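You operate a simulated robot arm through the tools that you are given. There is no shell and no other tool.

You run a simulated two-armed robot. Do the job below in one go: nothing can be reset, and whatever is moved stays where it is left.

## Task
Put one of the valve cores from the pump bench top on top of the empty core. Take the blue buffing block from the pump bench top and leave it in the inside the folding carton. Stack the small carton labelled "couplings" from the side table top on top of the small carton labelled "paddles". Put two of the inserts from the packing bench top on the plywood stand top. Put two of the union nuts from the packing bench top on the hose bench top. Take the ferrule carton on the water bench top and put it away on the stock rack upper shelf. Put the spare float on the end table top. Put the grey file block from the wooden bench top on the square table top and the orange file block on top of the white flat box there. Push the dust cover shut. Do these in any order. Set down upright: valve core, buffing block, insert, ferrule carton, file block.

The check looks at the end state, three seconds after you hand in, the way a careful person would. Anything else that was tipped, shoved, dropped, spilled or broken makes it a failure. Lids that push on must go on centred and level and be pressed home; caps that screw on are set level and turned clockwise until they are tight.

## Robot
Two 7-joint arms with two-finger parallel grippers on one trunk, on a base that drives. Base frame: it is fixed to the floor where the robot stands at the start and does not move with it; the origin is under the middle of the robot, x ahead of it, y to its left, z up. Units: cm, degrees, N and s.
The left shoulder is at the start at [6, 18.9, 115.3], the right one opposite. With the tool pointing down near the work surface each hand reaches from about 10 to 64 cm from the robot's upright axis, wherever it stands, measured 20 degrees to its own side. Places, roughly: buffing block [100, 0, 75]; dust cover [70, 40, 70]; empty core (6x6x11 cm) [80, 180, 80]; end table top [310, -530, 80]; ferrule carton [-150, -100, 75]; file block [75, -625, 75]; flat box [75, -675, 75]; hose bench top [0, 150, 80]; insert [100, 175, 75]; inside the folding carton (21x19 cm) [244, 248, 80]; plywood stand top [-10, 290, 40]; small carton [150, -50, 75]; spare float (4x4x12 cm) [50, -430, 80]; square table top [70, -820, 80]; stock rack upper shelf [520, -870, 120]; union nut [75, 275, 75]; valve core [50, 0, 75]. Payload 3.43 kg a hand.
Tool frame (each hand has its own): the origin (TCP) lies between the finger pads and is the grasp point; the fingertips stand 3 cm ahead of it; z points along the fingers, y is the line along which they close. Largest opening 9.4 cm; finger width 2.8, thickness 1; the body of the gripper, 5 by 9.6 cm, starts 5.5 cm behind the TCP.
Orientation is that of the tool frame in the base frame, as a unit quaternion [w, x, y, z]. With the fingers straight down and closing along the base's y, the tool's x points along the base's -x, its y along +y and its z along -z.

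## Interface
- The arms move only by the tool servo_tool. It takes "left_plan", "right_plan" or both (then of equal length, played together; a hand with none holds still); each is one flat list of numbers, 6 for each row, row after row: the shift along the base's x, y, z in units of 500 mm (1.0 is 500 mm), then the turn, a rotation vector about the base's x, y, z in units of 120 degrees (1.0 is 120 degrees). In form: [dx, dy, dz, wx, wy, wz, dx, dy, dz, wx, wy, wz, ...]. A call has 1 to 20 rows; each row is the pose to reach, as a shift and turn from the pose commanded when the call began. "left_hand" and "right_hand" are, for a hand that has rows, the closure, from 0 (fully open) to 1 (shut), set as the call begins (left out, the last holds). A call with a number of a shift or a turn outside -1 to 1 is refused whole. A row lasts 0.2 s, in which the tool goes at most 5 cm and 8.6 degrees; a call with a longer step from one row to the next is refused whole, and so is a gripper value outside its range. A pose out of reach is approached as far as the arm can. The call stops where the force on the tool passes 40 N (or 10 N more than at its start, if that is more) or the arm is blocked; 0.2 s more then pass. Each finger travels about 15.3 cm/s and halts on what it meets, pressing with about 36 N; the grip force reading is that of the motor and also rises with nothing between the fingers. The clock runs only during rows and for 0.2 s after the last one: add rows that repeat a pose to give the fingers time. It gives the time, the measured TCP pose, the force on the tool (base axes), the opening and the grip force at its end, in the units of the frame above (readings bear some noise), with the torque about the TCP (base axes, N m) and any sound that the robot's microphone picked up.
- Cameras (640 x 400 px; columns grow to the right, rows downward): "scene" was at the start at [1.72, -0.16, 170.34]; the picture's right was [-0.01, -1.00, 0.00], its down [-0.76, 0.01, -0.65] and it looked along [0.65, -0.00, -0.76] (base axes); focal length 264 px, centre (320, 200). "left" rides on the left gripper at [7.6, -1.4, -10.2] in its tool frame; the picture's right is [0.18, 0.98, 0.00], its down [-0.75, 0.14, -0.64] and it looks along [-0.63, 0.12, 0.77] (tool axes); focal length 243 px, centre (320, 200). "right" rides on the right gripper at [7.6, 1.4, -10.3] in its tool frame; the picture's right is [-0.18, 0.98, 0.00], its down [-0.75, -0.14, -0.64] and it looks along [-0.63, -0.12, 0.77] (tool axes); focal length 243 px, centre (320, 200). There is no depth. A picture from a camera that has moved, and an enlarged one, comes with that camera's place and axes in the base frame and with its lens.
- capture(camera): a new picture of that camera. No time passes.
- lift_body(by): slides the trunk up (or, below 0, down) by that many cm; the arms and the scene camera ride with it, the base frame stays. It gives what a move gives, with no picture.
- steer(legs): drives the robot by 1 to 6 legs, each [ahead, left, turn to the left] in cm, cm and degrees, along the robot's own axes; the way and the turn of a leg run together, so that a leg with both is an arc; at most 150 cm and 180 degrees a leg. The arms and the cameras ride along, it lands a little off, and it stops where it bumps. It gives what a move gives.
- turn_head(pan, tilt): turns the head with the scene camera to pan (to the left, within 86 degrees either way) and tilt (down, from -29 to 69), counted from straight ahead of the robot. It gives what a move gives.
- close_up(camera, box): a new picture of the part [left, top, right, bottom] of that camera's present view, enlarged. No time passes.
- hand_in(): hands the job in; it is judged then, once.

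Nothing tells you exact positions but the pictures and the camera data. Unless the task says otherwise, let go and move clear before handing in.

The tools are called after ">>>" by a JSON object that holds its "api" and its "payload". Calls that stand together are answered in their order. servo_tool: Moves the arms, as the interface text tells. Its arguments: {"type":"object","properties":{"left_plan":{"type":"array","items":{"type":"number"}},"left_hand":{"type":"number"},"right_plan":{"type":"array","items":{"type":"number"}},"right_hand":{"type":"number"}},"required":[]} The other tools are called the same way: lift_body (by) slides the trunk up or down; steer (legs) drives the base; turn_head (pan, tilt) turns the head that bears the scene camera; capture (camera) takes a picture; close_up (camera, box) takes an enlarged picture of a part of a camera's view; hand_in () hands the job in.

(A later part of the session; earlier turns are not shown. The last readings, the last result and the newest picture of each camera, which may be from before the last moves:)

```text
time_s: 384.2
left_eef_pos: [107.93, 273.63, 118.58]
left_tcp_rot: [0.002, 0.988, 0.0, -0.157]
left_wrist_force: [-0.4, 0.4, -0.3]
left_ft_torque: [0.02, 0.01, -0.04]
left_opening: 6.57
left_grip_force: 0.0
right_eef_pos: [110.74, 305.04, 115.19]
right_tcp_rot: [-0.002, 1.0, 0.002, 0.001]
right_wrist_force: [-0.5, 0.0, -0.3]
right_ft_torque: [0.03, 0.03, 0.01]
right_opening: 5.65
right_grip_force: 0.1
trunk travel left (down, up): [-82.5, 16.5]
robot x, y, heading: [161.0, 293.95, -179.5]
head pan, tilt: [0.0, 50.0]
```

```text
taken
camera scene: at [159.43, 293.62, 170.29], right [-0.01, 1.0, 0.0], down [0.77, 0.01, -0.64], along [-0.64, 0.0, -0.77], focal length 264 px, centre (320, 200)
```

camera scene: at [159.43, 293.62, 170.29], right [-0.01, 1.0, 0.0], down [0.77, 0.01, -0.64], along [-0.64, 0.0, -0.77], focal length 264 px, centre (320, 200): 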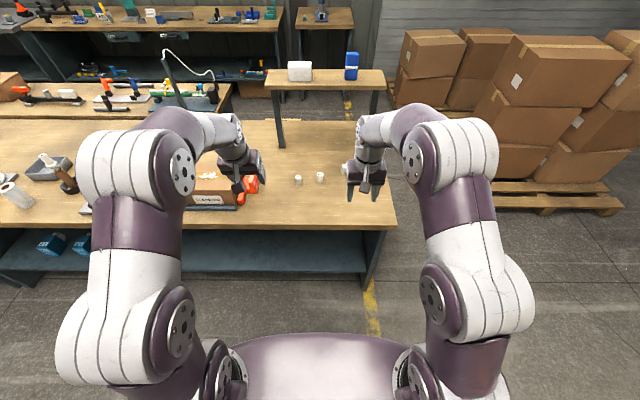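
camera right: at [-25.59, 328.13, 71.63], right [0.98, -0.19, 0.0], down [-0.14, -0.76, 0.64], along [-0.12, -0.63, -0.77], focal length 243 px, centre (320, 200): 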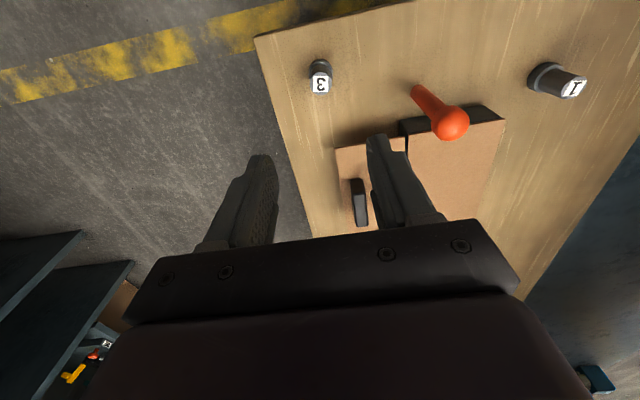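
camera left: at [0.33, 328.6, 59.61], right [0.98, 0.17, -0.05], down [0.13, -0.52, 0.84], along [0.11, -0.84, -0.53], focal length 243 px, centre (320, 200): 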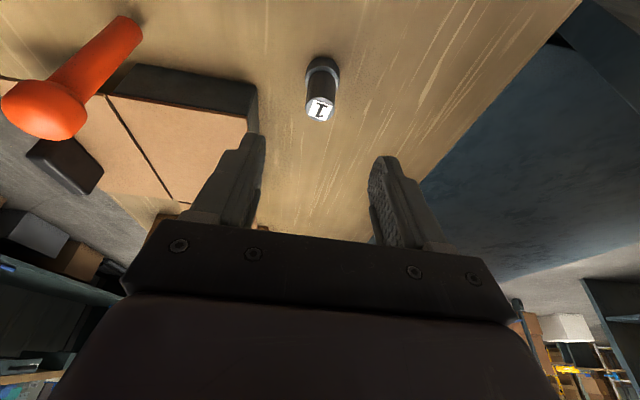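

I can see the union nuts near [73, 283] and [71, 294]. I'll drive up and look from the wrists.

>>> {"api": "servo_tool", "payload": {"left_plan": [0.05, 0.02, 0, 0, -0.05, 0, 0.1, 0.04, 0, 0, -0.1, 0, 0.13, 0.06, 0, 0, -0.15, 0], "right_plan": [0.05, 0, 0, 0, 0, 0, 0.1, 0, 0, 0, 0, 0, 0.13, 0, 0, 0, 0, 0]}}

>>> {"api": "steer", "payload": {"legs": [[35, 0, -0.4]]}}

>>> {"api": "capture", "payload": {"camera": "scene"}}

>>> {"api": "capture", "payload": {"camera": "left"}}

>>> {"api": "capture", "payload": {"camera": "right"}}

```text
time_s: 385.0
left_eef_pos: [114.51, 276.61, 118.43]
left_tcp_rot: [0.001, 1.0, 0.0, 0.001]
left_wrist_force: [-0.4, -0.1, 0.1]
left_ft_torque: [-0.02, 0.0, 0.04]
left_opening: 6.61
left_grip_force: 0.1
right_eef_pos: [117.28, 305.28, 115.22]
right_tcp_rot: [-0.002, 1.0, 0.003, 0.002]
right_wrist_force: [0.0, 0.3, 0.2]
right_ft_torque: [0.01, -0.02, -0.02]
right_opening: 5.66
right_grip_force: 0.0
trunk travel left (down, up): [-82.5, 16.5]
robot x, y, heading: [161.18, 293.54, -179.6]
head pan, tilt: [0.0, 50.0]
```

```text
time_s: 387.3
left_eef_pos: [79.78, 276.83, 118.41]
left_tcp_rot: [0.002, 1.0, -0.005, -0.002]
left_wrist_force: [-0.1, -0.6, 0.3]
left_ft_torque: [0.03, 0.02, 0.0]
left_opening: 6.6
left_grip_force: 0.2
right_eef_pos: [82.68, 305.43, 115.32]
right_tcp_rot: [-0.001, 1.0, -0.001, 0.002]
right_wrist_force: [0.2, 0.2, 0.0]
right_ft_torque: [0.0, 0.0, 0.01]
right_opening: 5.66
right_grip_force: 0.1
trunk travel left (down, up): [-82.5, 16.5]
robot x, y, heading: [126.42, 293.8, 179.8]
head pan, tilt: [0.0, 50.0]
```

```text
taken
camera scene: at [124.85, 293.59, 170.3], right [0.0, 1.0, 0.0], down [0.77, 0.0, -0.64], along [-0.64, 0.0, -0.77], focal length 264 px, centre (320, 200)
```

scene: 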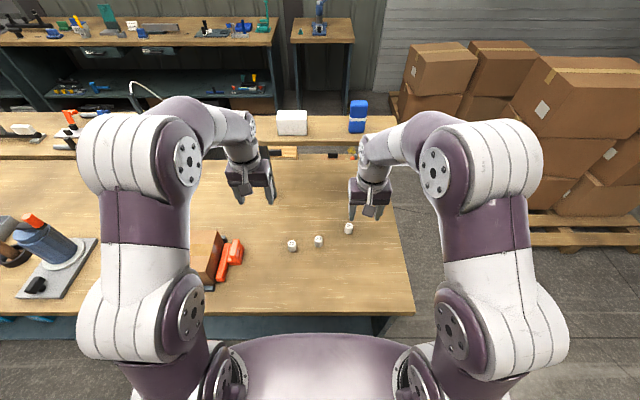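

```text
taken
camera left: at [87.24, 278.34, 128.79], right [0.18, -0.98, 0.0], down [-0.75, -0.13, 0.64], along [-0.63, -0.12, -0.77], focal length 243 px, centre (320, 200)
```

left: 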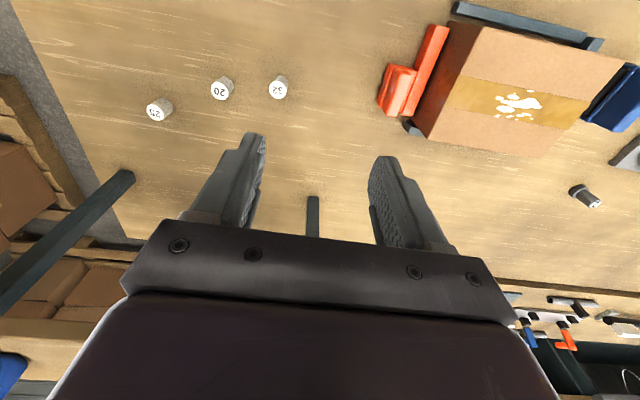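

```text
taken
camera right: at [90.35, 303.97, 125.58], right [-0.19, -0.98, 0.0], down [-0.76, 0.14, 0.64], along [-0.63, 0.12, -0.77], focal length 243 px, centre (320, 200)
```

right: 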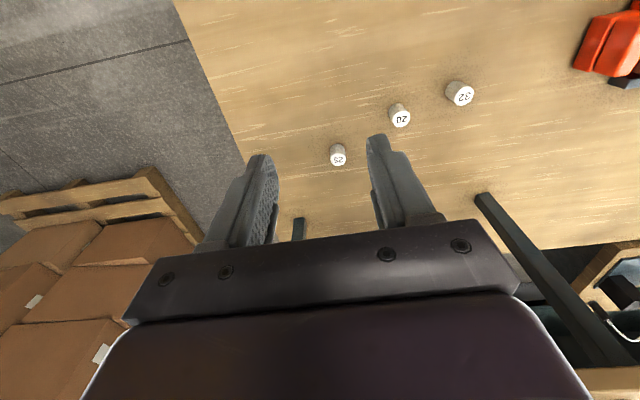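

>>> {"api": "close_up", "payload": {"camera": "scene", "box": [270, 205, 370, 265]}}

>>> {"api": "servo_tool", "payload": {"left_plan": [-0.03, 0.035, -0.07, 0, 0, 0, -0.07, 0.08, -0.13, 0, 0, 0, -0.11, 0.12, -0.18, 0, 0, 0, -0.116, 0.132, -0.26, 0, 0, 0, -0.116, 0.132, -0.34, 0, 0, 0, -0.116, 0.132, -0.42, 0, 0, 0]}}

>>> {"api": "capture", "payload": {"camera": "left"}}

```text
6.40 times, centred on (320, 235) of scene
camera zoom: at [124.85, 293.59, 170.3], right [0.0, 1.0, 0.0], down [0.77, 0.0, -0.64], along [-0.64, 0.0, -0.77], focal length 1692 px, centre (320, -24)
```

zoom: 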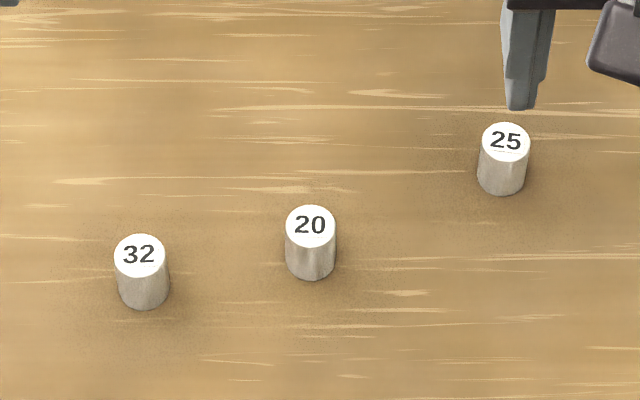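

```text
time_s: 388.7
left_eef_pos: [73.7, 283.37, 97.41]
left_tcp_rot: [0.002, 1.0, -0.004, 0.0]
left_wrist_force: [-0.2, 0.9, 0.2]
left_ft_torque: [0.04, -0.05, 0.0]
left_opening: 6.55
left_grip_force: 0.1
right_eef_pos: [82.62, 305.54, 115.3]
right_tcp_rot: [-0.001, 1.0, -0.001, 0.001]
right_wrist_force: [0.4, 0.3, 0.4]
right_ft_torque: [-0.02, -0.05, 0.0]
right_opening: 5.66
right_grip_force: 0.1
trunk travel left (down, up): [-82.5, 16.5]
robot x, y, heading: [126.65, 293.36, 179.9]
head pan, tilt: [0.0, 50.0]
```

```text
taken
camera left: at [81.14, 284.76, 107.64], right [0.18, -0.98, 0.0], down [-0.75, -0.13, 0.64], along [-0.63, -0.12, -0.77], focal length 243 px, centre (320, 200)
```

left: 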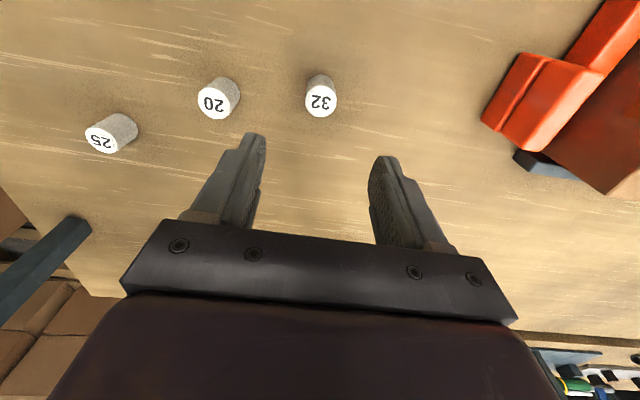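

>>> {"api": "servo_tool", "payload": {"left_plan": [0.012, 0, -0.08, 0, 0, 0, 0.012, 0, -0.16, 0, 0, 0, 0.012, 0, -0.24, 0, 0, 0, 0.012, 0, -0.274, 0, 0, 0]}}

>>> {"api": "servo_tool", "payload": {"left_plan": [0, 0, 0, 0, 0, 0, 0, 0, 0, 0, 0, 0, 0, 0, 0, 0, 0, 0, 0, 0, 0.04, 0, 0, 0, 0, 0, 0.12, 0, 0, 0, 0, 0, 0.2, 0, 0, 0, 0, -0.02, 0.29, 0, 0, 0, 0.02, -0.06, 0.37, 0, 0, 0, 0.06, -0.12, 0.43, 0, 0, 0, 0.1, -0.18, 0.49, 0, 0, 0, 0.15, -0.24, 0.54, 0, 0, 0], "left_hand": 1}}

>>> {"api": "capture", "payload": {"camera": "left"}}

```text
time_s: 389.7
left_eef_pos: [74.5, 283.54, 83.74]
left_tcp_rot: [0.001, 1.0, -0.005, 0.0]
left_wrist_force: [-0.7, -0.5, -0.2]
left_ft_torque: [-0.01, -0.01, 0.0]
left_opening: 6.56
left_grip_force: 0.1
right_eef_pos: [82.64, 305.62, 115.34]
right_tcp_rot: [-0.002, 1.0, -0.001, 0.002]
right_wrist_force: [-0.8, 0.1, -0.8]
right_ft_torque: [0.01, 0.0, 0.03]
right_opening: 5.62
right_grip_force: 0.0
trunk travel left (down, up): [-82.5, 16.5]
robot x, y, heading: [126.64, 293.55, 180.1]
head pan, tilt: [0.0, 50.0]
```

```text
time_s: 392.1
left_eef_pos: [82.33, 271.65, 110.94]
left_tcp_rot: [0.002, 1.0, -0.004, -0.001]
left_wrist_force: [-0.3, 0.0, -0.2]
left_ft_torque: [0.02, -0.02, 0.01]
left_opening: 3.17
left_grip_force: 36.3
right_eef_pos: [82.79, 305.52, 115.37]
right_tcp_rot: [-0.002, 1.0, -0.001, 0.002]
right_wrist_force: [0.4, 0.1, -1.2]
right_ft_torque: [-0.01, 0.02, -0.02]
right_opening: 5.65
right_grip_force: 0.1
trunk travel left (down, up): [-82.5, 16.5]
robot x, y, heading: [126.27, 293.84, 179.9]
head pan, tilt: [0.0, 50.0]
```

```text
taken
camera left: at [89.7, 273.01, 121.29], right [0.18, -0.98, 0.0], down [-0.75, -0.13, 0.64], along [-0.63, -0.12, -0.77], focal length 243 px, centre (320, 200)
```

left: 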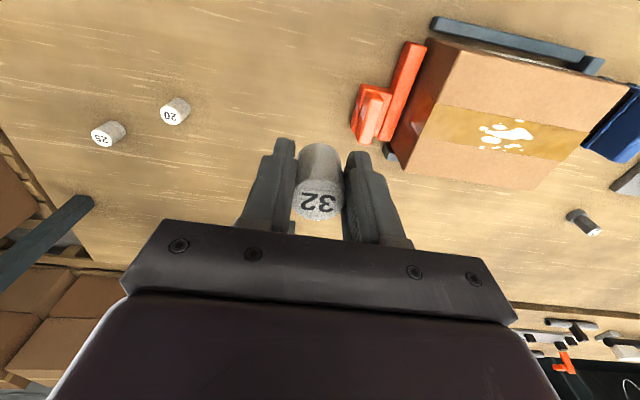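

>>> {"api": "servo_tool", "payload": {"right_plan": [-0.05, -0.06, -0.02, 0, 0, 0, -0.1, -0.12, -0.04, 0, 0, 0, -0.15, -0.18, -0.06, 0, 0, 0, -0.2, -0.23, -0.11, 0, 0, 0, -0.218, -0.25, -0.19, 0, 0, 0, -0.218, -0.25, -0.27, 0, 0, 0, -0.218, -0.25, -0.35, 0, 0, 0]}}

>>> {"api": "capture", "payload": {"camera": "right"}}

```text
time_s: 393.7
left_eef_pos: [81.93, 271.63, 110.92]
left_tcp_rot: [0.002, 1.0, -0.004, 0.0]
left_wrist_force: [0.9, -0.3, -0.6]
left_ft_torque: [-0.02, -0.03, -0.01]
left_opening: 3.15
left_grip_force: 36.1
right_eef_pos: [71.55, 293.01, 97.78]
right_tcp_rot: [-0.001, 1.0, -0.001, 0.002]
right_wrist_force: [0.7, 0.2, 0.3]
right_ft_torque: [-0.02, -0.03, 0.0]
right_opening: 5.64
right_grip_force: 0.0
right hand out of reach, approached as far as the arm can: row 4
trunk travel left (down, up): [-82.5, 16.5]
robot x, y, heading: [126.41, 293.79, 179.7]
head pan, tilt: [0.0, 50.0]
```

```text
taken
camera right: at [79.17, 291.36, 107.92], right [-0.19, -0.98, 0.0], down [-0.76, 0.14, 0.64], along [-0.63, 0.12, -0.77], focal length 243 px, centre (320, 200)
```

right: 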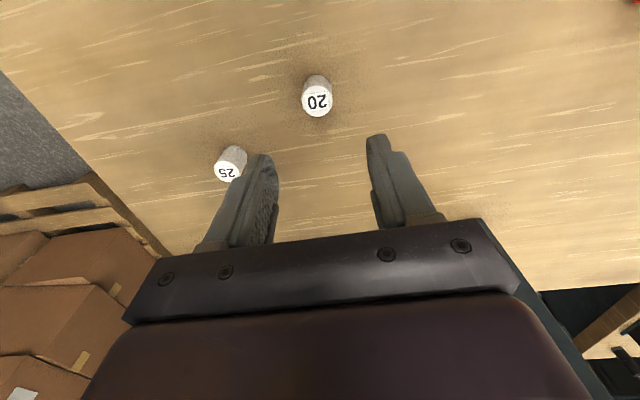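

>>> {"api": "servo_tool", "payload": {"right_plan": [0.005, 0.005, -0.08, 0, 0, 0, 0.005, 0.005, -0.16, 0, 0, 0, 0.005, 0.005, -0.24, 0, 0, 0, 0.005, 0.005, -0.28, 0, 0, 0]}}

>>> {"api": "servo_tool", "payload": {"right_plan": [0, 0, 0, 0, 0, 0, 0, 0, 0, 0, 0, 0, 0, 0, 0, 0, 0, 0, 0, 0, 0.04, 0, 0, 0, 0, 0, 0.12, 0, 0, 0, 0, 0, 0.2, 0, 0, 0, 0.02, 0.02, 0.28, 0, 0, 0, 0.06, 0.06, 0.35, 0, 0, 0, 0.11, 0.11, 0.41, 0, 0, 0, 0.17, 0.16, 0.46, 0, 0, 0, 0.22, 0.21, 0.52, 0, 0, 0], "right_hand": 1}}

>>> {"api": "capture", "payload": {"camera": "right"}}

>>> {"api": "capture", "payload": {"camera": "scene"}}

```text
time_s: 394.7
left_eef_pos: [81.99, 271.67, 110.88]
left_tcp_rot: [0.002, 1.0, -0.004, 0.0]
left_wrist_force: [0.2, 0.4, -0.1]
left_ft_torque: [-0.01, -0.02, 0.0]
left_opening: 3.13
left_grip_force: 36.3
right_eef_pos: [72.06, 293.31, 83.93]
right_tcp_rot: [-0.002, 1.0, -0.001, 0.002]
right_wrist_force: [-0.6, 0.8, -0.3]
right_ft_torque: [0.0, 0.0, -0.01]
right_opening: 5.66
right_grip_force: 0.0
trunk travel left (down, up): [-82.5, 16.5]
robot x, y, heading: [126.41, 293.65, 179.9]
head pan, tilt: [0.0, 50.0]
```

```text
time_s: 397.1
left_eef_pos: [82.11, 271.78, 111.04]
left_tcp_rot: [0.002, 1.0, -0.004, 0.0]
left_wrist_force: [-0.4, 0.4, 0.6]
left_ft_torque: [0.03, 0.02, -0.01]
left_opening: 3.13
left_grip_force: 36.0
right_eef_pos: [83.5, 303.66, 110.1]
right_tcp_rot: [-0.002, 1.0, -0.001, 0.001]
right_wrist_force: [0.7, 0.1, -0.2]
right_ft_torque: [-0.03, 0.02, 0.03]
right_opening: 2.87
right_grip_force: 36.1
trunk travel left (down, up): [-82.5, 16.5]
robot x, y, heading: [126.63, 293.59, 179.7]
head pan, tilt: [0.0, 50.0]
```

```text
taken
camera right: at [91.08, 302.21, 120.3], right [-0.19, -0.98, 0.0], down [-0.75, 0.14, 0.64], along [-0.63, 0.12, -0.77], focal length 243 px, centre (320, 200)
```

right: 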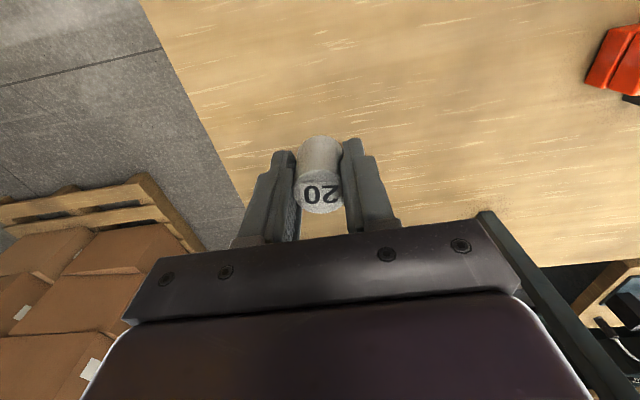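

```text
taken
camera scene: at [124.98, 293.71, 170.29], right [0.0, 1.0, 0.0], down [0.77, 0.0, -0.64], along [-0.64, 0.0, -0.77], focal length 264 px, centre (320, 200)
```

scene: 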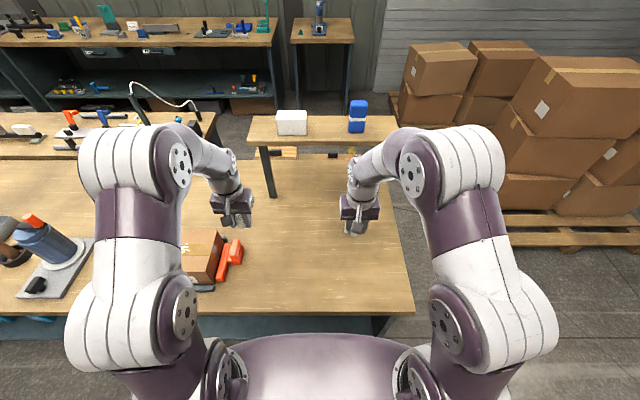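

Both nuts are held. I'll go back round via the north end into the west aisle, up to the hose bench.

>>> {"api": "steer", "payload": {"legs": [[-34, 0, 0], [0, -71, 0]]}}

>>> {"api": "servo_tool", "payload": {"left_plan": [-0.05, 0.02, 0.06, 0, 0, 0, -0.1, 0.04, 0.12, 0, 0, 0, -0.16, 0.07, 0.16, 0, 0, 0], "right_plan": [-0.04, -0.01, 0.06, 0, 0, 0, -0.09, -0.03, 0.1, 0, 0, 0, -0.14, -0.06, 0.12, 0, 0, 0]}}

>>> {"api": "capture", "payload": {"camera": "scene"}}

```text
time_s: 402.8
left_eef_pos: [116.55, 342.33, 110.92]
left_tcp_rot: [0.001, 1.0, -0.003, 0.0]
left_wrist_force: [0.8, 0.0, 0.2]
left_ft_torque: [0.0, 0.0, -0.01]
left_opening: 3.09
left_grip_force: 36.4
right_eef_pos: [117.82, 374.31, 110.02]
right_tcp_rot: [-0.002, 1.0, 0.0, 0.001]
right_wrist_force: [0.4, 0.6, -0.2]
right_ft_torque: [-0.02, -0.01, 0.01]
right_opening: 2.85
right_grip_force: 36.3
trunk travel left (down, up): [-82.5, 16.5]
robot x, y, heading: [161.11, 364.28, -180.1]
head pan, tilt: [0.0, 50.0]
```

```text
time_s: 403.6
left_eef_pos: [110.43, 345.27, 116.85]
left_tcp_rot: [0.002, 1.0, -0.003, 0.003]
left_wrist_force: [-0.5, -0.1, -0.4]
left_ft_torque: [0.01, 0.01, 0.0]
left_opening: 3.1
left_grip_force: 36.1
left hand out of reach, approached as far as the arm can: row 3
right_eef_pos: [110.94, 371.23, 115.62]
right_tcp_rot: [-0.003, 1.0, 0.0, 0.004]
right_wrist_force: [-0.4, 0.3, -0.3]
right_ft_torque: [-0.01, -0.02, -0.02]
right_opening: 2.86
right_grip_force: 35.7
right hand out of reach, approached as far as the arm can: row 3
trunk travel left (down, up): [-82.5, 16.5]
robot x, y, heading: [161.26, 364.23, -179.8]
head pan, tilt: [0.0, 50.0]
```

```text
taken
camera scene: at [158.92, 364.25, 170.28], right [0.0, 1.0, 0.0], down [0.77, 0.0, -0.64], along [-0.64, 0.0, -0.77], focal length 264 px, centre (320, 200)
```

scene: 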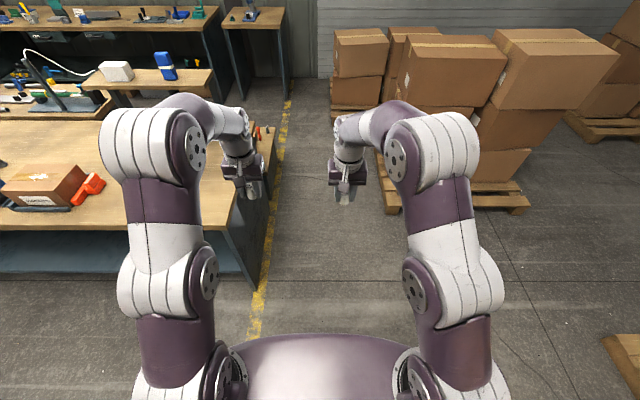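

>>> {"api": "steer", "payload": {"legs": [[115, 0, 0], [112, 6, 0]]}}

>>> {"api": "capture", "payload": {"camera": "scene"}}

```text
time_s: 414.9
left_eef_pos: [-118.95, 341.21, 117.08]
left_tcp_rot: [0.002, 1.0, -0.003, 0.001]
left_wrist_force: [0.4, 0.1, 0.8]
left_ft_torque: [0.01, 0.0, -0.05]
left_opening: 3.06
left_grip_force: 36.3
right_eef_pos: [-118.5, 367.35, 115.79]
right_tcp_rot: [-0.001, 1.0, -0.001, 0.002]
right_wrist_force: [0.1, -0.3, -0.3]
right_ft_torque: [0.02, -0.01, -0.01]
right_opening: 2.83
right_grip_force: 35.9
trunk travel left (down, up): [-82.5, 16.5]
robot x, y, heading: [-68.94, 360.68, -179.9]
head pan, tilt: [0.0, 50.0]
```

```text
taken
camera scene: at [-70.33, 360.35, 170.29], right [0.0, 1.0, 0.0], down [0.77, 0.0, -0.64], along [-0.64, 0.0, -0.77], focal length 264 px, centre (320, 200)
```

scene: 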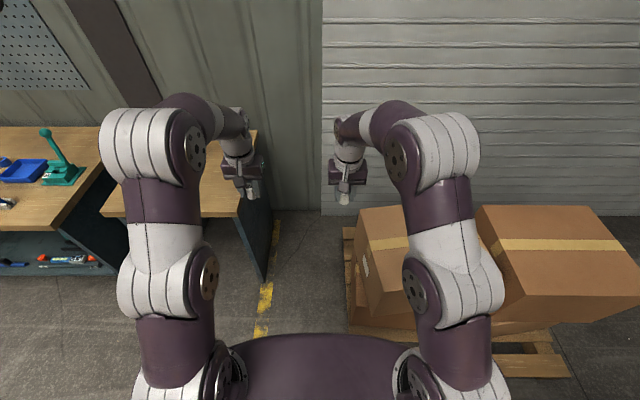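

>>> {"api": "steer", "payload": {"legs": [[-3, 8, 0], [0, 0, 90], [110, 0, 0]]}}

>>> {"api": "capture", "payload": {"camera": "scene"}}

```text
time_s: 425.0
left_eef_pos: [-46.57, 192.24, 117.15]
left_tcp_rot: [0.002, 0.709, 0.705, 0.002]
left_wrist_force: [0.2, 0.5, -0.9]
left_ft_torque: [0.01, 0.0, 0.01]
left_opening: 3.03
left_grip_force: 36.2
right_eef_pos: [-72.57, 193.03, 115.85]
right_tcp_rot: [-0.003, 0.708, 0.707, 0.0]
right_wrist_force: [-0.4, -0.7, -0.1]
right_ft_torque: [0.0, -0.01, 0.0]
right_opening: 2.83
right_grip_force: 35.8
trunk travel left (down, up): [-82.5, 16.5]
robot x, y, heading: [-66.06, 242.67, -90.1]
head pan, tilt: [0.0, 50.0]
```

```text
taken
camera scene: at [-65.75, 241.02, 170.29], right [-1.0, 0.0, 0.0], down [0.0, 0.77, -0.64], along [0.0, -0.64, -0.77], focal length 264 px, centre (320, 200)
```

scene: 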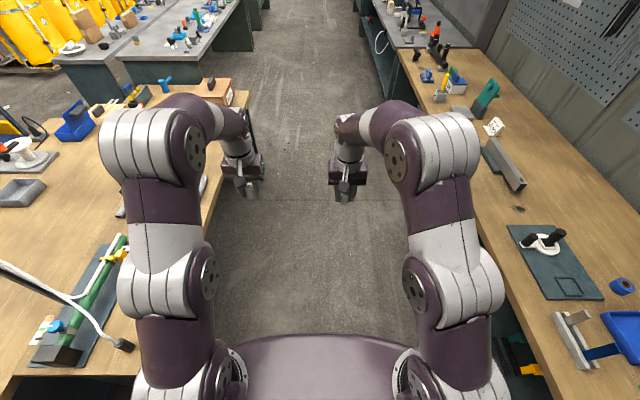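

>>> {"api": "steer", "payload": {"legs": [[95, 0, 0], [0, 0, 90]]}}

>>> {"api": "capture", "payload": {"camera": "scene"}}

```text
time_s: 433.8
left_eef_pos: [-15.14, 167.69, 117.03]
left_tcp_rot: [0.0, 0.0, 1.0, 0.002]
left_wrist_force: [0.5, 1.1, 0.0]
left_ft_torque: [-0.03, 0.02, -0.02]
left_opening: 2.87
left_grip_force: 36.7
right_eef_pos: [-15.73, 141.75, 115.79]
right_tcp_rot: [-0.002, -0.004, 1.0, -0.002]
right_wrist_force: [0.2, -0.3, -0.9]
right_ft_torque: [0.0, 0.0, -0.02]
right_opening: 2.88
right_grip_force: 36.0
trunk travel left (down, up): [-82.5, 16.5]
robot x, y, heading: [-65.41, 148.16, 0.6]
head pan, tilt: [0.0, 50.0]
```

```text
taken
camera scene: at [-63.86, 148.12, 170.29], right [0.01, -1.0, 0.0], down [-0.77, -0.01, -0.64], along [0.64, 0.01, -0.77], focal length 264 px, centre (320, 200)
```

scene: 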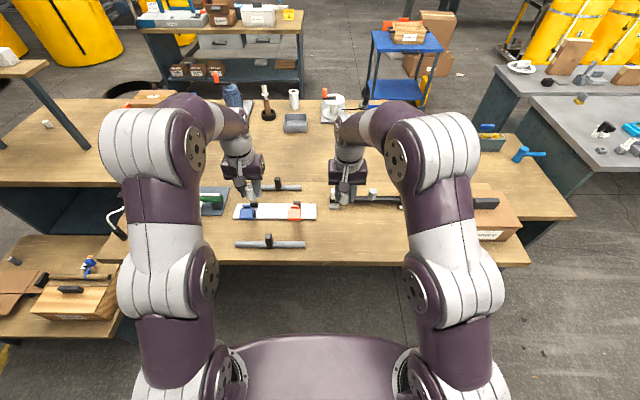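

The near right part of the hose bench is free (x −15..5, y 120–145). I'll move in and set both nuts there.

>>> {"api": "steer", "payload": {"legs": [[12, -12, -0.6]]}}

>>> {"api": "servo_tool", "payload": {"left_plan": [0, -0.02, -0.08, 0, 0, 0, 0, -0.05, -0.16, 0, 0, 0, 0, -0.08, -0.24, 0, 0, 0, 0, -0.1, -0.32, 0, 0, 0, -0.02, -0.12, -0.4, 0, 0, 0], "right_plan": [0, 0, -0.08, 0, 0, 0, 0, -0.01, -0.16, 0, 0, 0, 0, -0.02, -0.24, 0, 0, 0, 0, -0.03, -0.32, 0, 0, 0, -0.02, -0.04, -0.4, 0, 0, 0]}}

>>> {"api": "capture", "payload": {"camera": "scene"}}

>>> {"api": "capture", "payload": {"camera": "left"}}

>>> {"api": "capture", "payload": {"camera": "right"}}

```text
time_s: 435.3
left_eef_pos: [-3.12, 155.52, 117.12]
left_tcp_rot: [0.001, 0.004, 1.0, 0.002]
left_wrist_force: [-0.1, 0.6, -0.1]
left_ft_torque: [-0.01, -0.02, 0.0]
left_opening: 2.84
left_grip_force: 36.5
right_eef_pos: [-3.65, 129.45, 115.82]
right_tcp_rot: [-0.001, 0.001, 1.0, -0.002]
right_wrist_force: [1.3, 0.8, -0.6]
right_ft_torque: [0.0, 0.0, 0.03]
right_opening: 2.87
right_grip_force: 35.6
trunk travel left (down, up): [-82.5, 16.5]
robot x, y, heading: [-53.45, 136.54, -0.1]
head pan, tilt: [0.0, 50.0]
```

```text
time_s: 436.5
left_eef_pos: [-3.93, 149.31, 96.97]
left_tcp_rot: [0.0, 0.005, 1.0, 0.001]
left_wrist_force: [-0.3, -0.1, -1.2]
left_ft_torque: [0.02, 0.01, -0.01]
left_opening: 2.88
left_grip_force: 36.3
right_eef_pos: [-4.52, 127.3, 95.57]
right_tcp_rot: [-0.002, 0.001, 1.0, -0.002]
right_wrist_force: [0.1, -0.6, -0.2]
right_ft_torque: [0.0, -0.02, 0.0]
right_opening: 2.85
right_grip_force: 36.1
trunk travel left (down, up): [-82.5, 16.5]
robot x, y, heading: [-53.64, 136.11, 0.0]
head pan, tilt: [0.0, 50.0]
```

```text
taken
camera scene: at [-51.62, 136.15, 170.3], right [0.0, -1.0, 0.0], down [-0.77, 0.0, -0.64], along [0.64, 0.0, -0.77], focal length 264 px, centre (320, 200)
```

scene: 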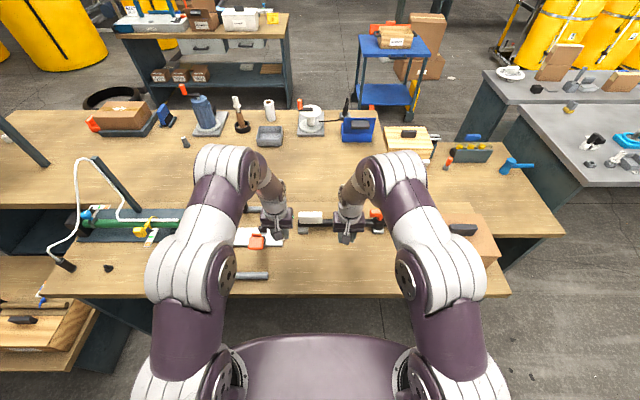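

```text
taken
camera left: at [-11.74, 147.89, 107.21], right [-0.18, 0.98, 0.0], down [0.75, 0.13, 0.64], along [0.63, 0.12, -0.77], focal length 243 px, centre (320, 200)
```

left: 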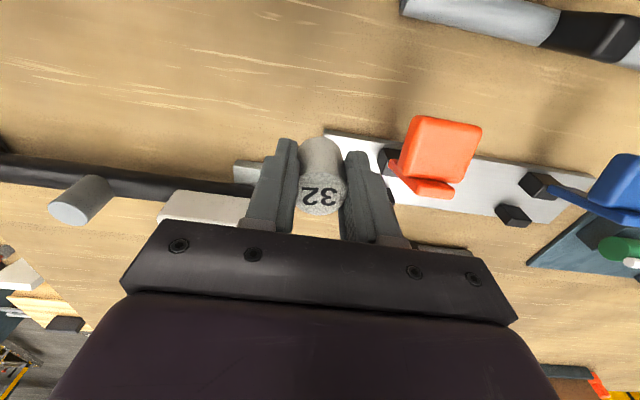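

```text
taken
camera right: at [-12.12, 128.83, 105.8], right [0.19, 0.98, 0.0], down [0.76, -0.14, 0.64], along [0.63, -0.12, -0.77], focal length 243 px, centre (320, 200)
```

right: 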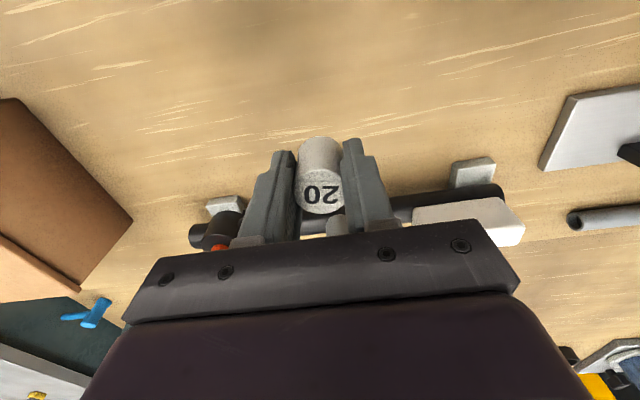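

>>> {"api": "servo_tool", "payload": {"left_plan": [-0.03, -0.02, -0.05, 0, 0, 0, -0.07, -0.05, -0.1, 0, 0, 0, -0.08, -0.06, -0.17, 0, 0, 0, -0.08, -0.06, -0.23, 0, 0, 0, -0.08, -0.06, -0.244, 0, 0, 0], "right_plan": [-0.02, 0, -0.05, 0, 0, 0, -0.03, 0, -0.1, 0, 0, 0, -0.03, 0, -0.15, 0, 0, 0, -0.03, 0, -0.2, 0, 0, 0, -0.03, 0, -0.214, 0, 0, 0]}}

>>> {"api": "servo_tool", "payload": {"left_plan": [0, 0, -0.006, 0, 0, 0, 0, 0, -0.012, 0, 0, 0], "right_plan": [0, 0, -0.006, 0, 0, 0, 0, 0, -0.012, 0, 0, 0]}}

>>> {"api": "servo_tool", "payload": {"left_plan": [0, 0, -0.006, 0, 0, 0, 0, 0, -0.012, 0, 0, 0], "right_plan": [0, 0, -0.006, 0, 0, 0, 0, 0, -0.012, 0, 0, 0]}}

```text
time_s: 437.7
left_eef_pos: [-8.03, 146.24, 85.46]
left_tcp_rot: [0.007, 0.004, 1.0, 0.001]
left_wrist_force: [4.3, 2.6, 33.4]
left_ft_torque: [0.09, -0.11, -0.13]
left_opening: 2.93
left_grip_force: 36.4
right_eef_pos: [-5.97, 127.35, 85.6]
right_tcp_rot: [0.005, 0.001, 1.0, -0.001]
right_wrist_force: [6.0, -8.1, 34.9]
right_ft_torque: [-0.25, -0.01, 0.0]
right_opening: 2.94
right_grip_force: 36.3
trunk travel left (down, up): [-82.5, 16.5]
robot x, y, heading: [-53.82, 136.58, -0.1]
head pan, tilt: [0.0, 50.0]
```

```text
time_s: 438.1
left_eef_pos: [-8.05, 146.27, 85.0]
left_tcp_rot: [0.006, 0.005, 1.0, 0.0]
left_wrist_force: [-5.3, 2.2, 23.5]
left_ft_torque: [-0.06, 0.36, -0.06]
left_opening: 2.85
left_grip_force: 36.3
right_eef_pos: [-5.8, 127.46, 85.26]
right_tcp_rot: [0.005, 0.001, 1.0, -0.001]
right_wrist_force: [-2.9, -2.8, 17.5]
right_ft_torque: [-0.15, 0.2, 0.03]
right_opening: 2.82
right_grip_force: 35.9
trunk travel left (down, up): [-82.5, 16.5]
robot x, y, heading: [-53.41, 136.13, 0.0]
head pan, tilt: [0.0, 50.0]
stopped in row 2 (left hand): the force on the tool passed its limit at 46 N (the readings are from after the stop); the commanded pose is now the measured one
```

```text
time_s: 438.5
left_eef_pos: [-8.01, 146.27, 85.02]
left_tcp_rot: [0.007, 0.004, 1.0, 0.0]
left_wrist_force: [-12.7, 3.0, 32.9]
left_ft_torque: [-0.29, 0.74, -0.22]
left_opening: 2.85
left_grip_force: 36.1
right_eef_pos: [-5.8, 127.52, 85.18]
right_tcp_rot: [0.008, 0.001, 1.0, 0.0]
right_wrist_force: [-4.7, -2.4, 17.4]
right_ft_torque: [-0.05, 0.27, 0.01]
right_opening: 2.84
right_grip_force: 36.4
trunk travel left (down, up): [-82.5, 16.5]
robot x, y, heading: [-53.22, 136.23, 0.2]
head pan, tilt: [0.0, 50.0]
stopped in row 2 (left hand): the force on the tool passed its limit at 43 N (the readings are from after the stop); the commanded pose is now the measured one
```

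Both are on the bench. I'll relieve the pressure and release.

>>> {"api": "servo_tool", "payload": {"left_plan": [0, 0, 0.004, 0, 0, 0, 0, 0, 0.008, 0, 0, 0], "right_plan": [0, 0, 0.004, 0, 0, 0, 0, 0, 0.008, 0, 0, 0]}}

>>> {"api": "servo_tool", "payload": {"left_plan": [0, 0, 0, 0, 0, 0, 0, 0, 0, 0, 0, 0, 0, 0, 0, 0, 0, 0, 0, 0, 0.05, 0, 0, 0, 0, 0, 0.13, 0, 0, 0, 0, 0, 0.22, 0, 0, 0, 0, 0, 0.31, 0, 0, 0, 0, 0, 0.4, 0, 0, 0, 0, 0, 0.48, 0, 0, 0, 0, 0, 0.56, 0, 0, 0], "right_plan": [0, 0, 0, 0, 0, 0, 0, 0, 0, 0, 0, 0, 0, 0, 0, 0, 0, 0, 0, 0, 0.05, 0, 0, 0, 0, 0, 0.13, 0, 0, 0, 0, 0, 0.22, 0, 0, 0, 0, 0, 0.31, 0, 0, 0, 0, 0, 0.4, 0, 0, 0, 0, 0, 0.48, 0, 0, 0, 0, 0, 0.56, 0, 0, 0], "left_hand": 0.3, "right_hand": 0.3}}

>>> {"api": "capture", "payload": {"camera": "left"}}

>>> {"api": "capture", "payload": {"camera": "scene"}}

```text
time_s: 439.1
left_eef_pos: [-7.71, 146.26, 85.09]
left_tcp_rot: [0.006, 0.004, 1.0, 0.001]
left_wrist_force: [-0.1, -0.2, -0.2]
left_ft_torque: [-0.01, 0.01, -0.03]
left_opening: 2.86
left_grip_force: 36.2
right_eef_pos: [-5.56, 127.42, 85.28]
right_tcp_rot: [0.005, 0.001, 1.0, -0.001]
right_wrist_force: [-5.3, 1.5, 15.5]
right_ft_torque: [0.1, 0.25, 0.01]
right_opening: 2.85
right_grip_force: 36.1
trunk travel left (down, up): [-82.5, 16.5]
robot x, y, heading: [-53.29, 136.25, -0.3]
head pan, tilt: [0.0, 50.0]
```

```text
time_s: 441.3
left_eef_pos: [-7.57, 146.28, 113.18]
left_tcp_rot: [0.005, 0.005, 1.0, 0.001]
left_wrist_force: [-0.8, 0.1, 0.4]
left_ft_torque: [0.01, 0.0, -0.01]
left_opening: 6.58
left_grip_force: 0.0
right_eef_pos: [-5.34, 127.43, 113.43]
right_tcp_rot: [0.005, 0.001, 1.0, -0.001]
right_wrist_force: [0.0, -0.5, -0.1]
right_ft_torque: [-0.05, -0.02, 0.0]
right_opening: 6.56
right_grip_force: 0.1
trunk travel left (down, up): [-82.5, 16.5]
robot x, y, heading: [-53.61, 136.33, 0.2]
head pan, tilt: [0.0, 50.0]
```

```text
taken
camera left: at [-15.43, 145.07, 123.49], right [-0.18, 0.98, 0.0], down [0.75, 0.13, 0.65], along [0.64, 0.11, -0.76], focal length 243 px, centre (320, 200)
```

left: 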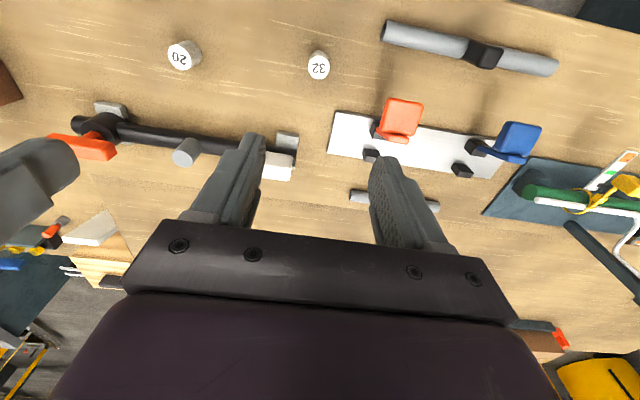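

```text
taken
camera scene: at [-51.97, 136.23, 170.29], right [0.0, -1.0, 0.0], down [-0.77, 0.0, -0.64], along [0.64, 0.0, -0.77], focal length 264 px, centre (320, 200)
```

scene: 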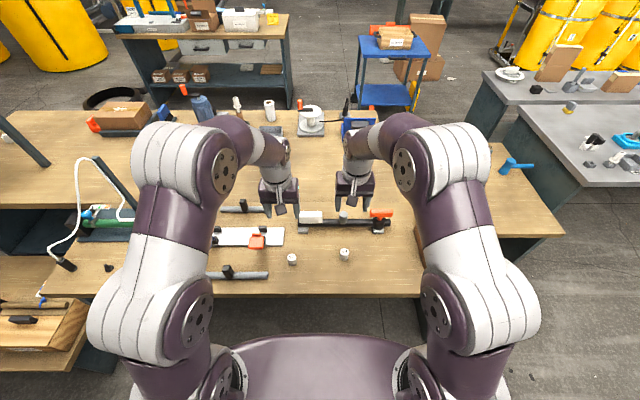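

Both nuts are standing on the hose bench. Next is the ferrule carton on the water bench: down the aisle, then face west.

>>> {"api": "steer", "payload": {"legs": [[-14, 0, 0], [0, 0, -90], [130, 0, 0], [105, 0, 0]]}}

>>> {"api": "turn_head", "payload": {"pan": -70, "tilt": 45}}

>>> {"api": "capture", "payload": {"camera": "scene"}}

```text
time_s: 457.6
left_eef_pos: [-60.04, -143.44, 113.19]
left_tcp_rot: [0.004, 0.713, 0.702, -0.003]
left_wrist_force: [0.8, -0.8, -0.9]
left_ft_torque: [-0.04, 0.02, 0.01]
left_opening: 6.59
left_grip_force: 0.1
right_eef_pos: [-79.11, -145.52, 113.4]
right_tcp_rot: [0.003, 0.71, 0.704, -0.004]
right_wrist_force: [-0.7, -1.0, 0.3]
right_ft_torque: [0.02, 0.0, -0.01]
right_opening: 6.6
right_grip_force: 0.1
trunk travel left (down, up): [-82.5, 16.5]
robot x, y, heading: [-69.71, -97.48, -90.6]
head pan, tilt: [0.0, 50.0]
```

```text
time_s: 459.0
left_eef_pos: [-60.19, -143.49, 113.22]
left_tcp_rot: [0.004, 0.714, 0.7, -0.003]
left_wrist_force: [0.3, 0.1, -0.1]
left_ft_torque: [0.04, -0.01, 0.02]
left_opening: 6.6
left_grip_force: 0.1
right_eef_pos: [-79.11, -145.54, 113.39]
right_tcp_rot: [0.002, 0.711, 0.703, -0.004]
right_wrist_force: [0.6, 0.9, -0.4]
right_ft_torque: [0.01, 0.0, 0.02]
right_opening: 6.57
right_grip_force: 0.0
trunk travel left (down, up): [-82.5, 16.5]
robot x, y, heading: [-69.82, -97.14, -90.7]
head pan, tilt: [-70.0, 45.0]
```

```text
taken
camera scene: at [-77.39, -94.21, 170.98], right [-0.33, 0.94, 0.0], down [0.67, 0.24, -0.71], along [-0.67, -0.24, -0.71], focal length 264 px, centre (320, 200)
```

scene: 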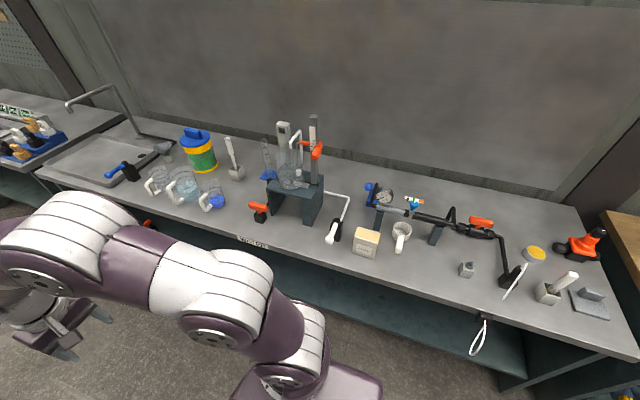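

>>> {"api": "close_up", "payload": {"camera": "scene", "box": [300, 170, 460, 280]}}

```text
3.64 times, centred on (380, 225) of scene
camera zoom: at [-77.39, -94.21, 170.98], right [-0.33, 0.94, 0.0], down [0.67, 0.24, -0.71], along [-0.67, -0.24, -0.71], focal length 962 px, centre (102, 109)
```

zoom: 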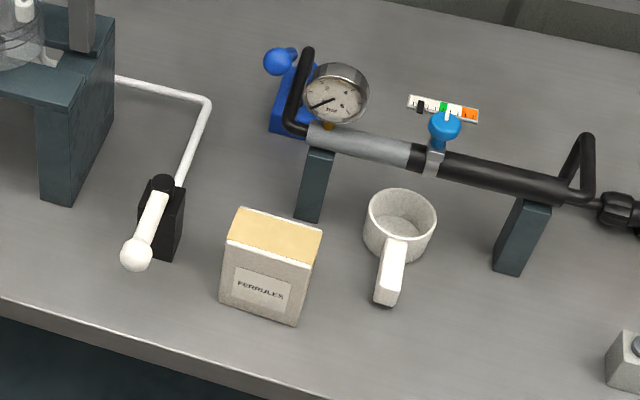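

The carton labelled FERRULES is at about [−141.4, −98], roughly 8.5 wide, 5 thick and 11 tall. I'll face the bench and grip it across its thin side with the right hand.

>>> {"api": "steer", "payload": {"legs": [[13, 0, 0.6], [0, 0, -90], [22, 0, 0]]}}

>>> {"api": "turn_head", "payload": {"pan": 0, "tilt": 50}}

>>> {"api": "capture", "payload": {"camera": "scene"}}

```text
time_s: 465.4
left_eef_pos: [-137.5, -121.51, 113.23]
left_tcp_rot: [0.001, 1.0, 0.003, -0.005]
left_wrist_force: [0.3, 0.1, -0.2]
left_ft_torque: [0.0, 0.0, -0.03]
left_opening: 6.56
left_grip_force: 0.1
right_eef_pos: [-139.98, -102.52, 113.38]
right_tcp_rot: [-0.001, 1.0, 0.006, -0.004]
right_wrist_force: [-0.3, -0.3, -0.1]
right_ft_torque: [0.01, 0.01, 0.05]
right_opening: 6.59
right_grip_force: 0.1
trunk travel left (down, up): [-82.5, 16.5]
robot x, y, heading: [-91.48, -110.87, -179.3]
head pan, tilt: [-70.0, 45.0]
```

```text
time_s: 466.8
left_eef_pos: [-137.57, -121.5, 113.18]
left_tcp_rot: [0.001, 1.0, 0.002, -0.006]
left_wrist_force: [0.7, -0.1, 0.4]
left_ft_torque: [-0.01, -0.02, 0.02]
left_opening: 6.58
left_grip_force: 0.1
right_eef_pos: [-139.96, -102.63, 113.27]
right_tcp_rot: [-0.001, 1.0, 0.006, -0.005]
right_wrist_force: [1.3, 0.1, -0.3]
right_ft_torque: [0.03, -0.02, 0.03]
right_opening: 6.57
right_grip_force: 0.0
trunk travel left (down, up): [-82.5, 16.5]
robot x, y, heading: [-91.87, -110.91, -179.3]
head pan, tilt: [0.0, 50.0]
```

```text
taken
camera scene: at [-93.4, -110.97, 170.29], right [-0.01, 1.0, 0.0], down [0.77, 0.01, -0.64], along [-0.64, -0.01, -0.77], focal length 264 px, centre (320, 200)
```

scene: 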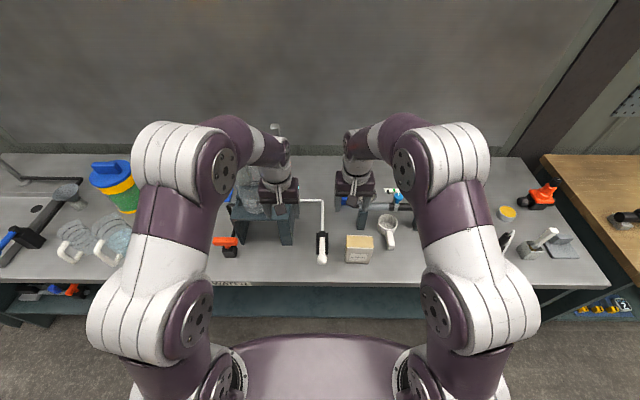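

>>> {"api": "servo_tool", "payload": {"left_plan": [0.08, 0, 0.02, 0, 0, 0, 0.16, 0, 0.04, 0, 0, 0, 0.24, 0, 0.06, 0, 0, 0, 0.3, 0, 0.06, 0, 0, 0]}}

>>> {"api": "close_up", "payload": {"camera": "scene", "box": [300, 170, 420, 280]}}

>>> {"api": "capture", "payload": {"camera": "right"}}

```text
time_s: 467.8
left_eef_pos: [-122.23, -121.52, 116.03]
left_tcp_rot: [0.001, 1.0, 0.003, -0.004]
left_wrist_force: [-0.5, 0.0, 0.0]
left_ft_torque: [-0.01, 0.04, 0.01]
left_opening: 6.59
left_grip_force: 0.0
right_eef_pos: [-139.9, -102.62, 113.26]
right_tcp_rot: [-0.002, 1.0, 0.006, -0.005]
right_wrist_force: [-0.5, -0.8, 0.3]
right_ft_torque: [-0.02, 0.01, -0.01]
right_opening: 6.58
right_grip_force: 0.1
trunk travel left (down, up): [-82.5, 16.5]
robot x, y, heading: [-91.96, -111.11, -179.5]
head pan, tilt: [0.0, 50.0]
```

```text
3.64 times, centred on (360, 225) of scene
camera zoom: at [-93.21, -111.0, 170.3], right [-0.01, 1.0, 0.0], down [0.77, 0.01, -0.64], along [-0.64, -0.01, -0.77], focal length 962 px, centre (174, 109)
```

zoom: 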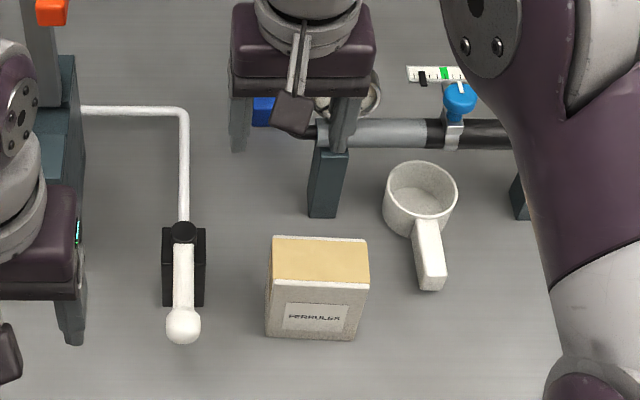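

```text
taken
camera right: at [-132.18, -104.0, 123.54], right [-0.17, -0.98, 0.0], down [-0.75, 0.13, 0.65], along [-0.64, 0.11, -0.76], focal length 243 px, centre (320, 200)
```

right: 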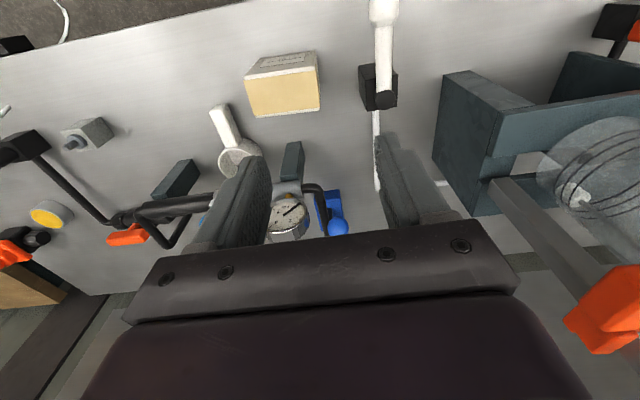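

The carton's centre is [−142.1, −97.4] with its top at 89.1. I'll rotate the right wrist 90° and come down over it.

>>> {"api": "servo_tool", "payload": {"right_plan": [0.01, 0.01, 0, 0, 0, 0.07, 0.02, 0.02, 0, 0, 0, 0.14, 0.02, 0.04, 0, 0, 0, 0.21, 0.0, 0.06, 0, 0, 0, 0.28, -0.02, 0.08, 0, 0, 0, 0.35, -0.03, 0.1, 0, 0, 0, 0.42, -0.04, 0.104, 0, 0, 0, 0.49, -0.044, 0.104, 0, 0, 0, 0.56, -0.044, 0.104, 0, 0, 0, 0.63, -0.044, 0.104, 0, 0, 0, 0.7, -0.044, 0.104, 0, 0, 0, 0.74, -0.044, 0.104, -0.08, 0, 0, 0.74, -0.044, 0.104, -0.16, 0, 0, 0.74], "right_hand": 0}}

>>> {"api": "capture", "payload": {"camera": "right"}}

>>> {"api": "close_up", "payload": {"camera": "scene", "box": [300, 170, 420, 280]}}

```text
time_s: 470.6
left_eef_pos: [-122.52, -121.44, 115.99]
left_tcp_rot: [0.0, 1.0, 0.002, -0.005]
left_wrist_force: [0.3, 0.3, 0.6]
left_ft_torque: [-0.01, 0.02, -0.02]
left_opening: 6.57
left_grip_force: 0.1
right_eef_pos: [-142.42, -97.38, 105.23]
right_tcp_rot: [0.003, 0.71, 0.704, -0.003]
right_wrist_force: [-0.7, 0.5, 0.0]
right_ft_torque: [0.03, 0.0, 0.02]
right_opening: 9.41
right_grip_force: 0.0
trunk travel left (down, up): [-82.5, 16.5]
robot x, y, heading: [-92.0, -111.06, -179.5]
head pan, tilt: [0.0, 50.0]
```

```text
taken
camera right: at [-140.99, -89.67, 115.48], right [0.98, -0.19, 0.0], down [-0.15, -0.75, 0.65], along [-0.12, -0.64, -0.76], focal length 243 px, centre (320, 200)
```

right: 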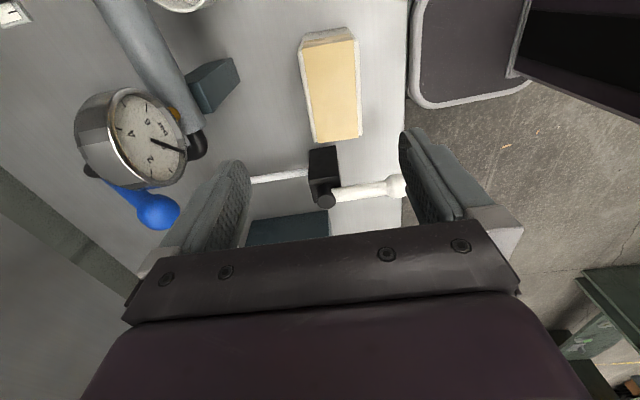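

```text
3.64 times, centred on (360, 225) of scene
camera zoom: at [-93.53, -110.96, 170.3], right [-0.01, 1.0, 0.0], down [0.77, 0.01, -0.64], along [-0.64, -0.01, -0.77], focal length 962 px, centre (174, 109)
```

zoom: 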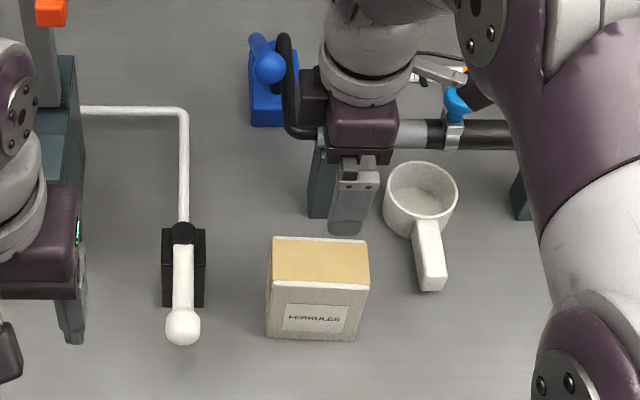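

>>> {"api": "servo_tool", "payload": {"right_plan": [0.01, 0, -0.08, 0, 0, 0, 0.02, 0, -0.16, 0, 0, 0, 0.02, 0, -0.24, 0, 0, 0]}}

>>> {"api": "capture", "payload": {"camera": "right"}}

```text
time_s: 471.4
left_eef_pos: [-122.49, -121.46, 115.92]
left_tcp_rot: [0.0, 1.0, 0.003, -0.004]
left_wrist_force: [-1.0, -0.1, 0.2]
left_ft_torque: [0.0, 0.0, -0.02]
left_opening: 6.62
left_grip_force: 0.0
right_eef_pos: [-141.31, -97.54, 93.61]
right_tcp_rot: [0.002, 0.71, 0.704, -0.004]
right_wrist_force: [-0.3, -0.3, -0.5]
right_ft_torque: [-0.03, -0.02, -0.03]
right_opening: 9.39
right_grip_force: 0.1
trunk travel left (down, up): [-82.5, 16.5]
robot x, y, heading: [-91.54, -110.91, -179.3]
head pan, tilt: [0.0, 50.0]
```

```text
taken
camera right: at [-139.82, -89.88, 103.66], right [0.98, -0.19, 0.0], down [-0.15, -0.75, 0.65], along [-0.13, -0.64, -0.76], focal length 243 px, centre (320, 200)
```

right: 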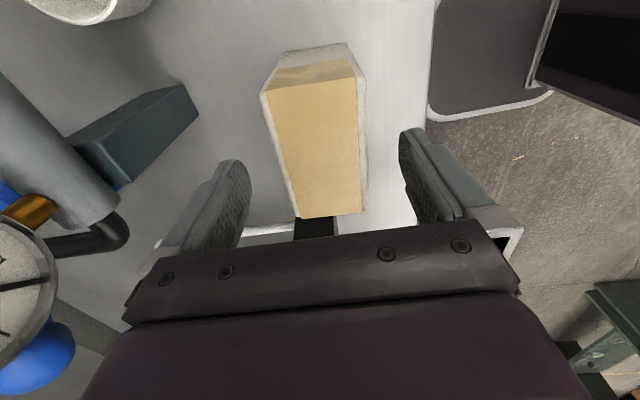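

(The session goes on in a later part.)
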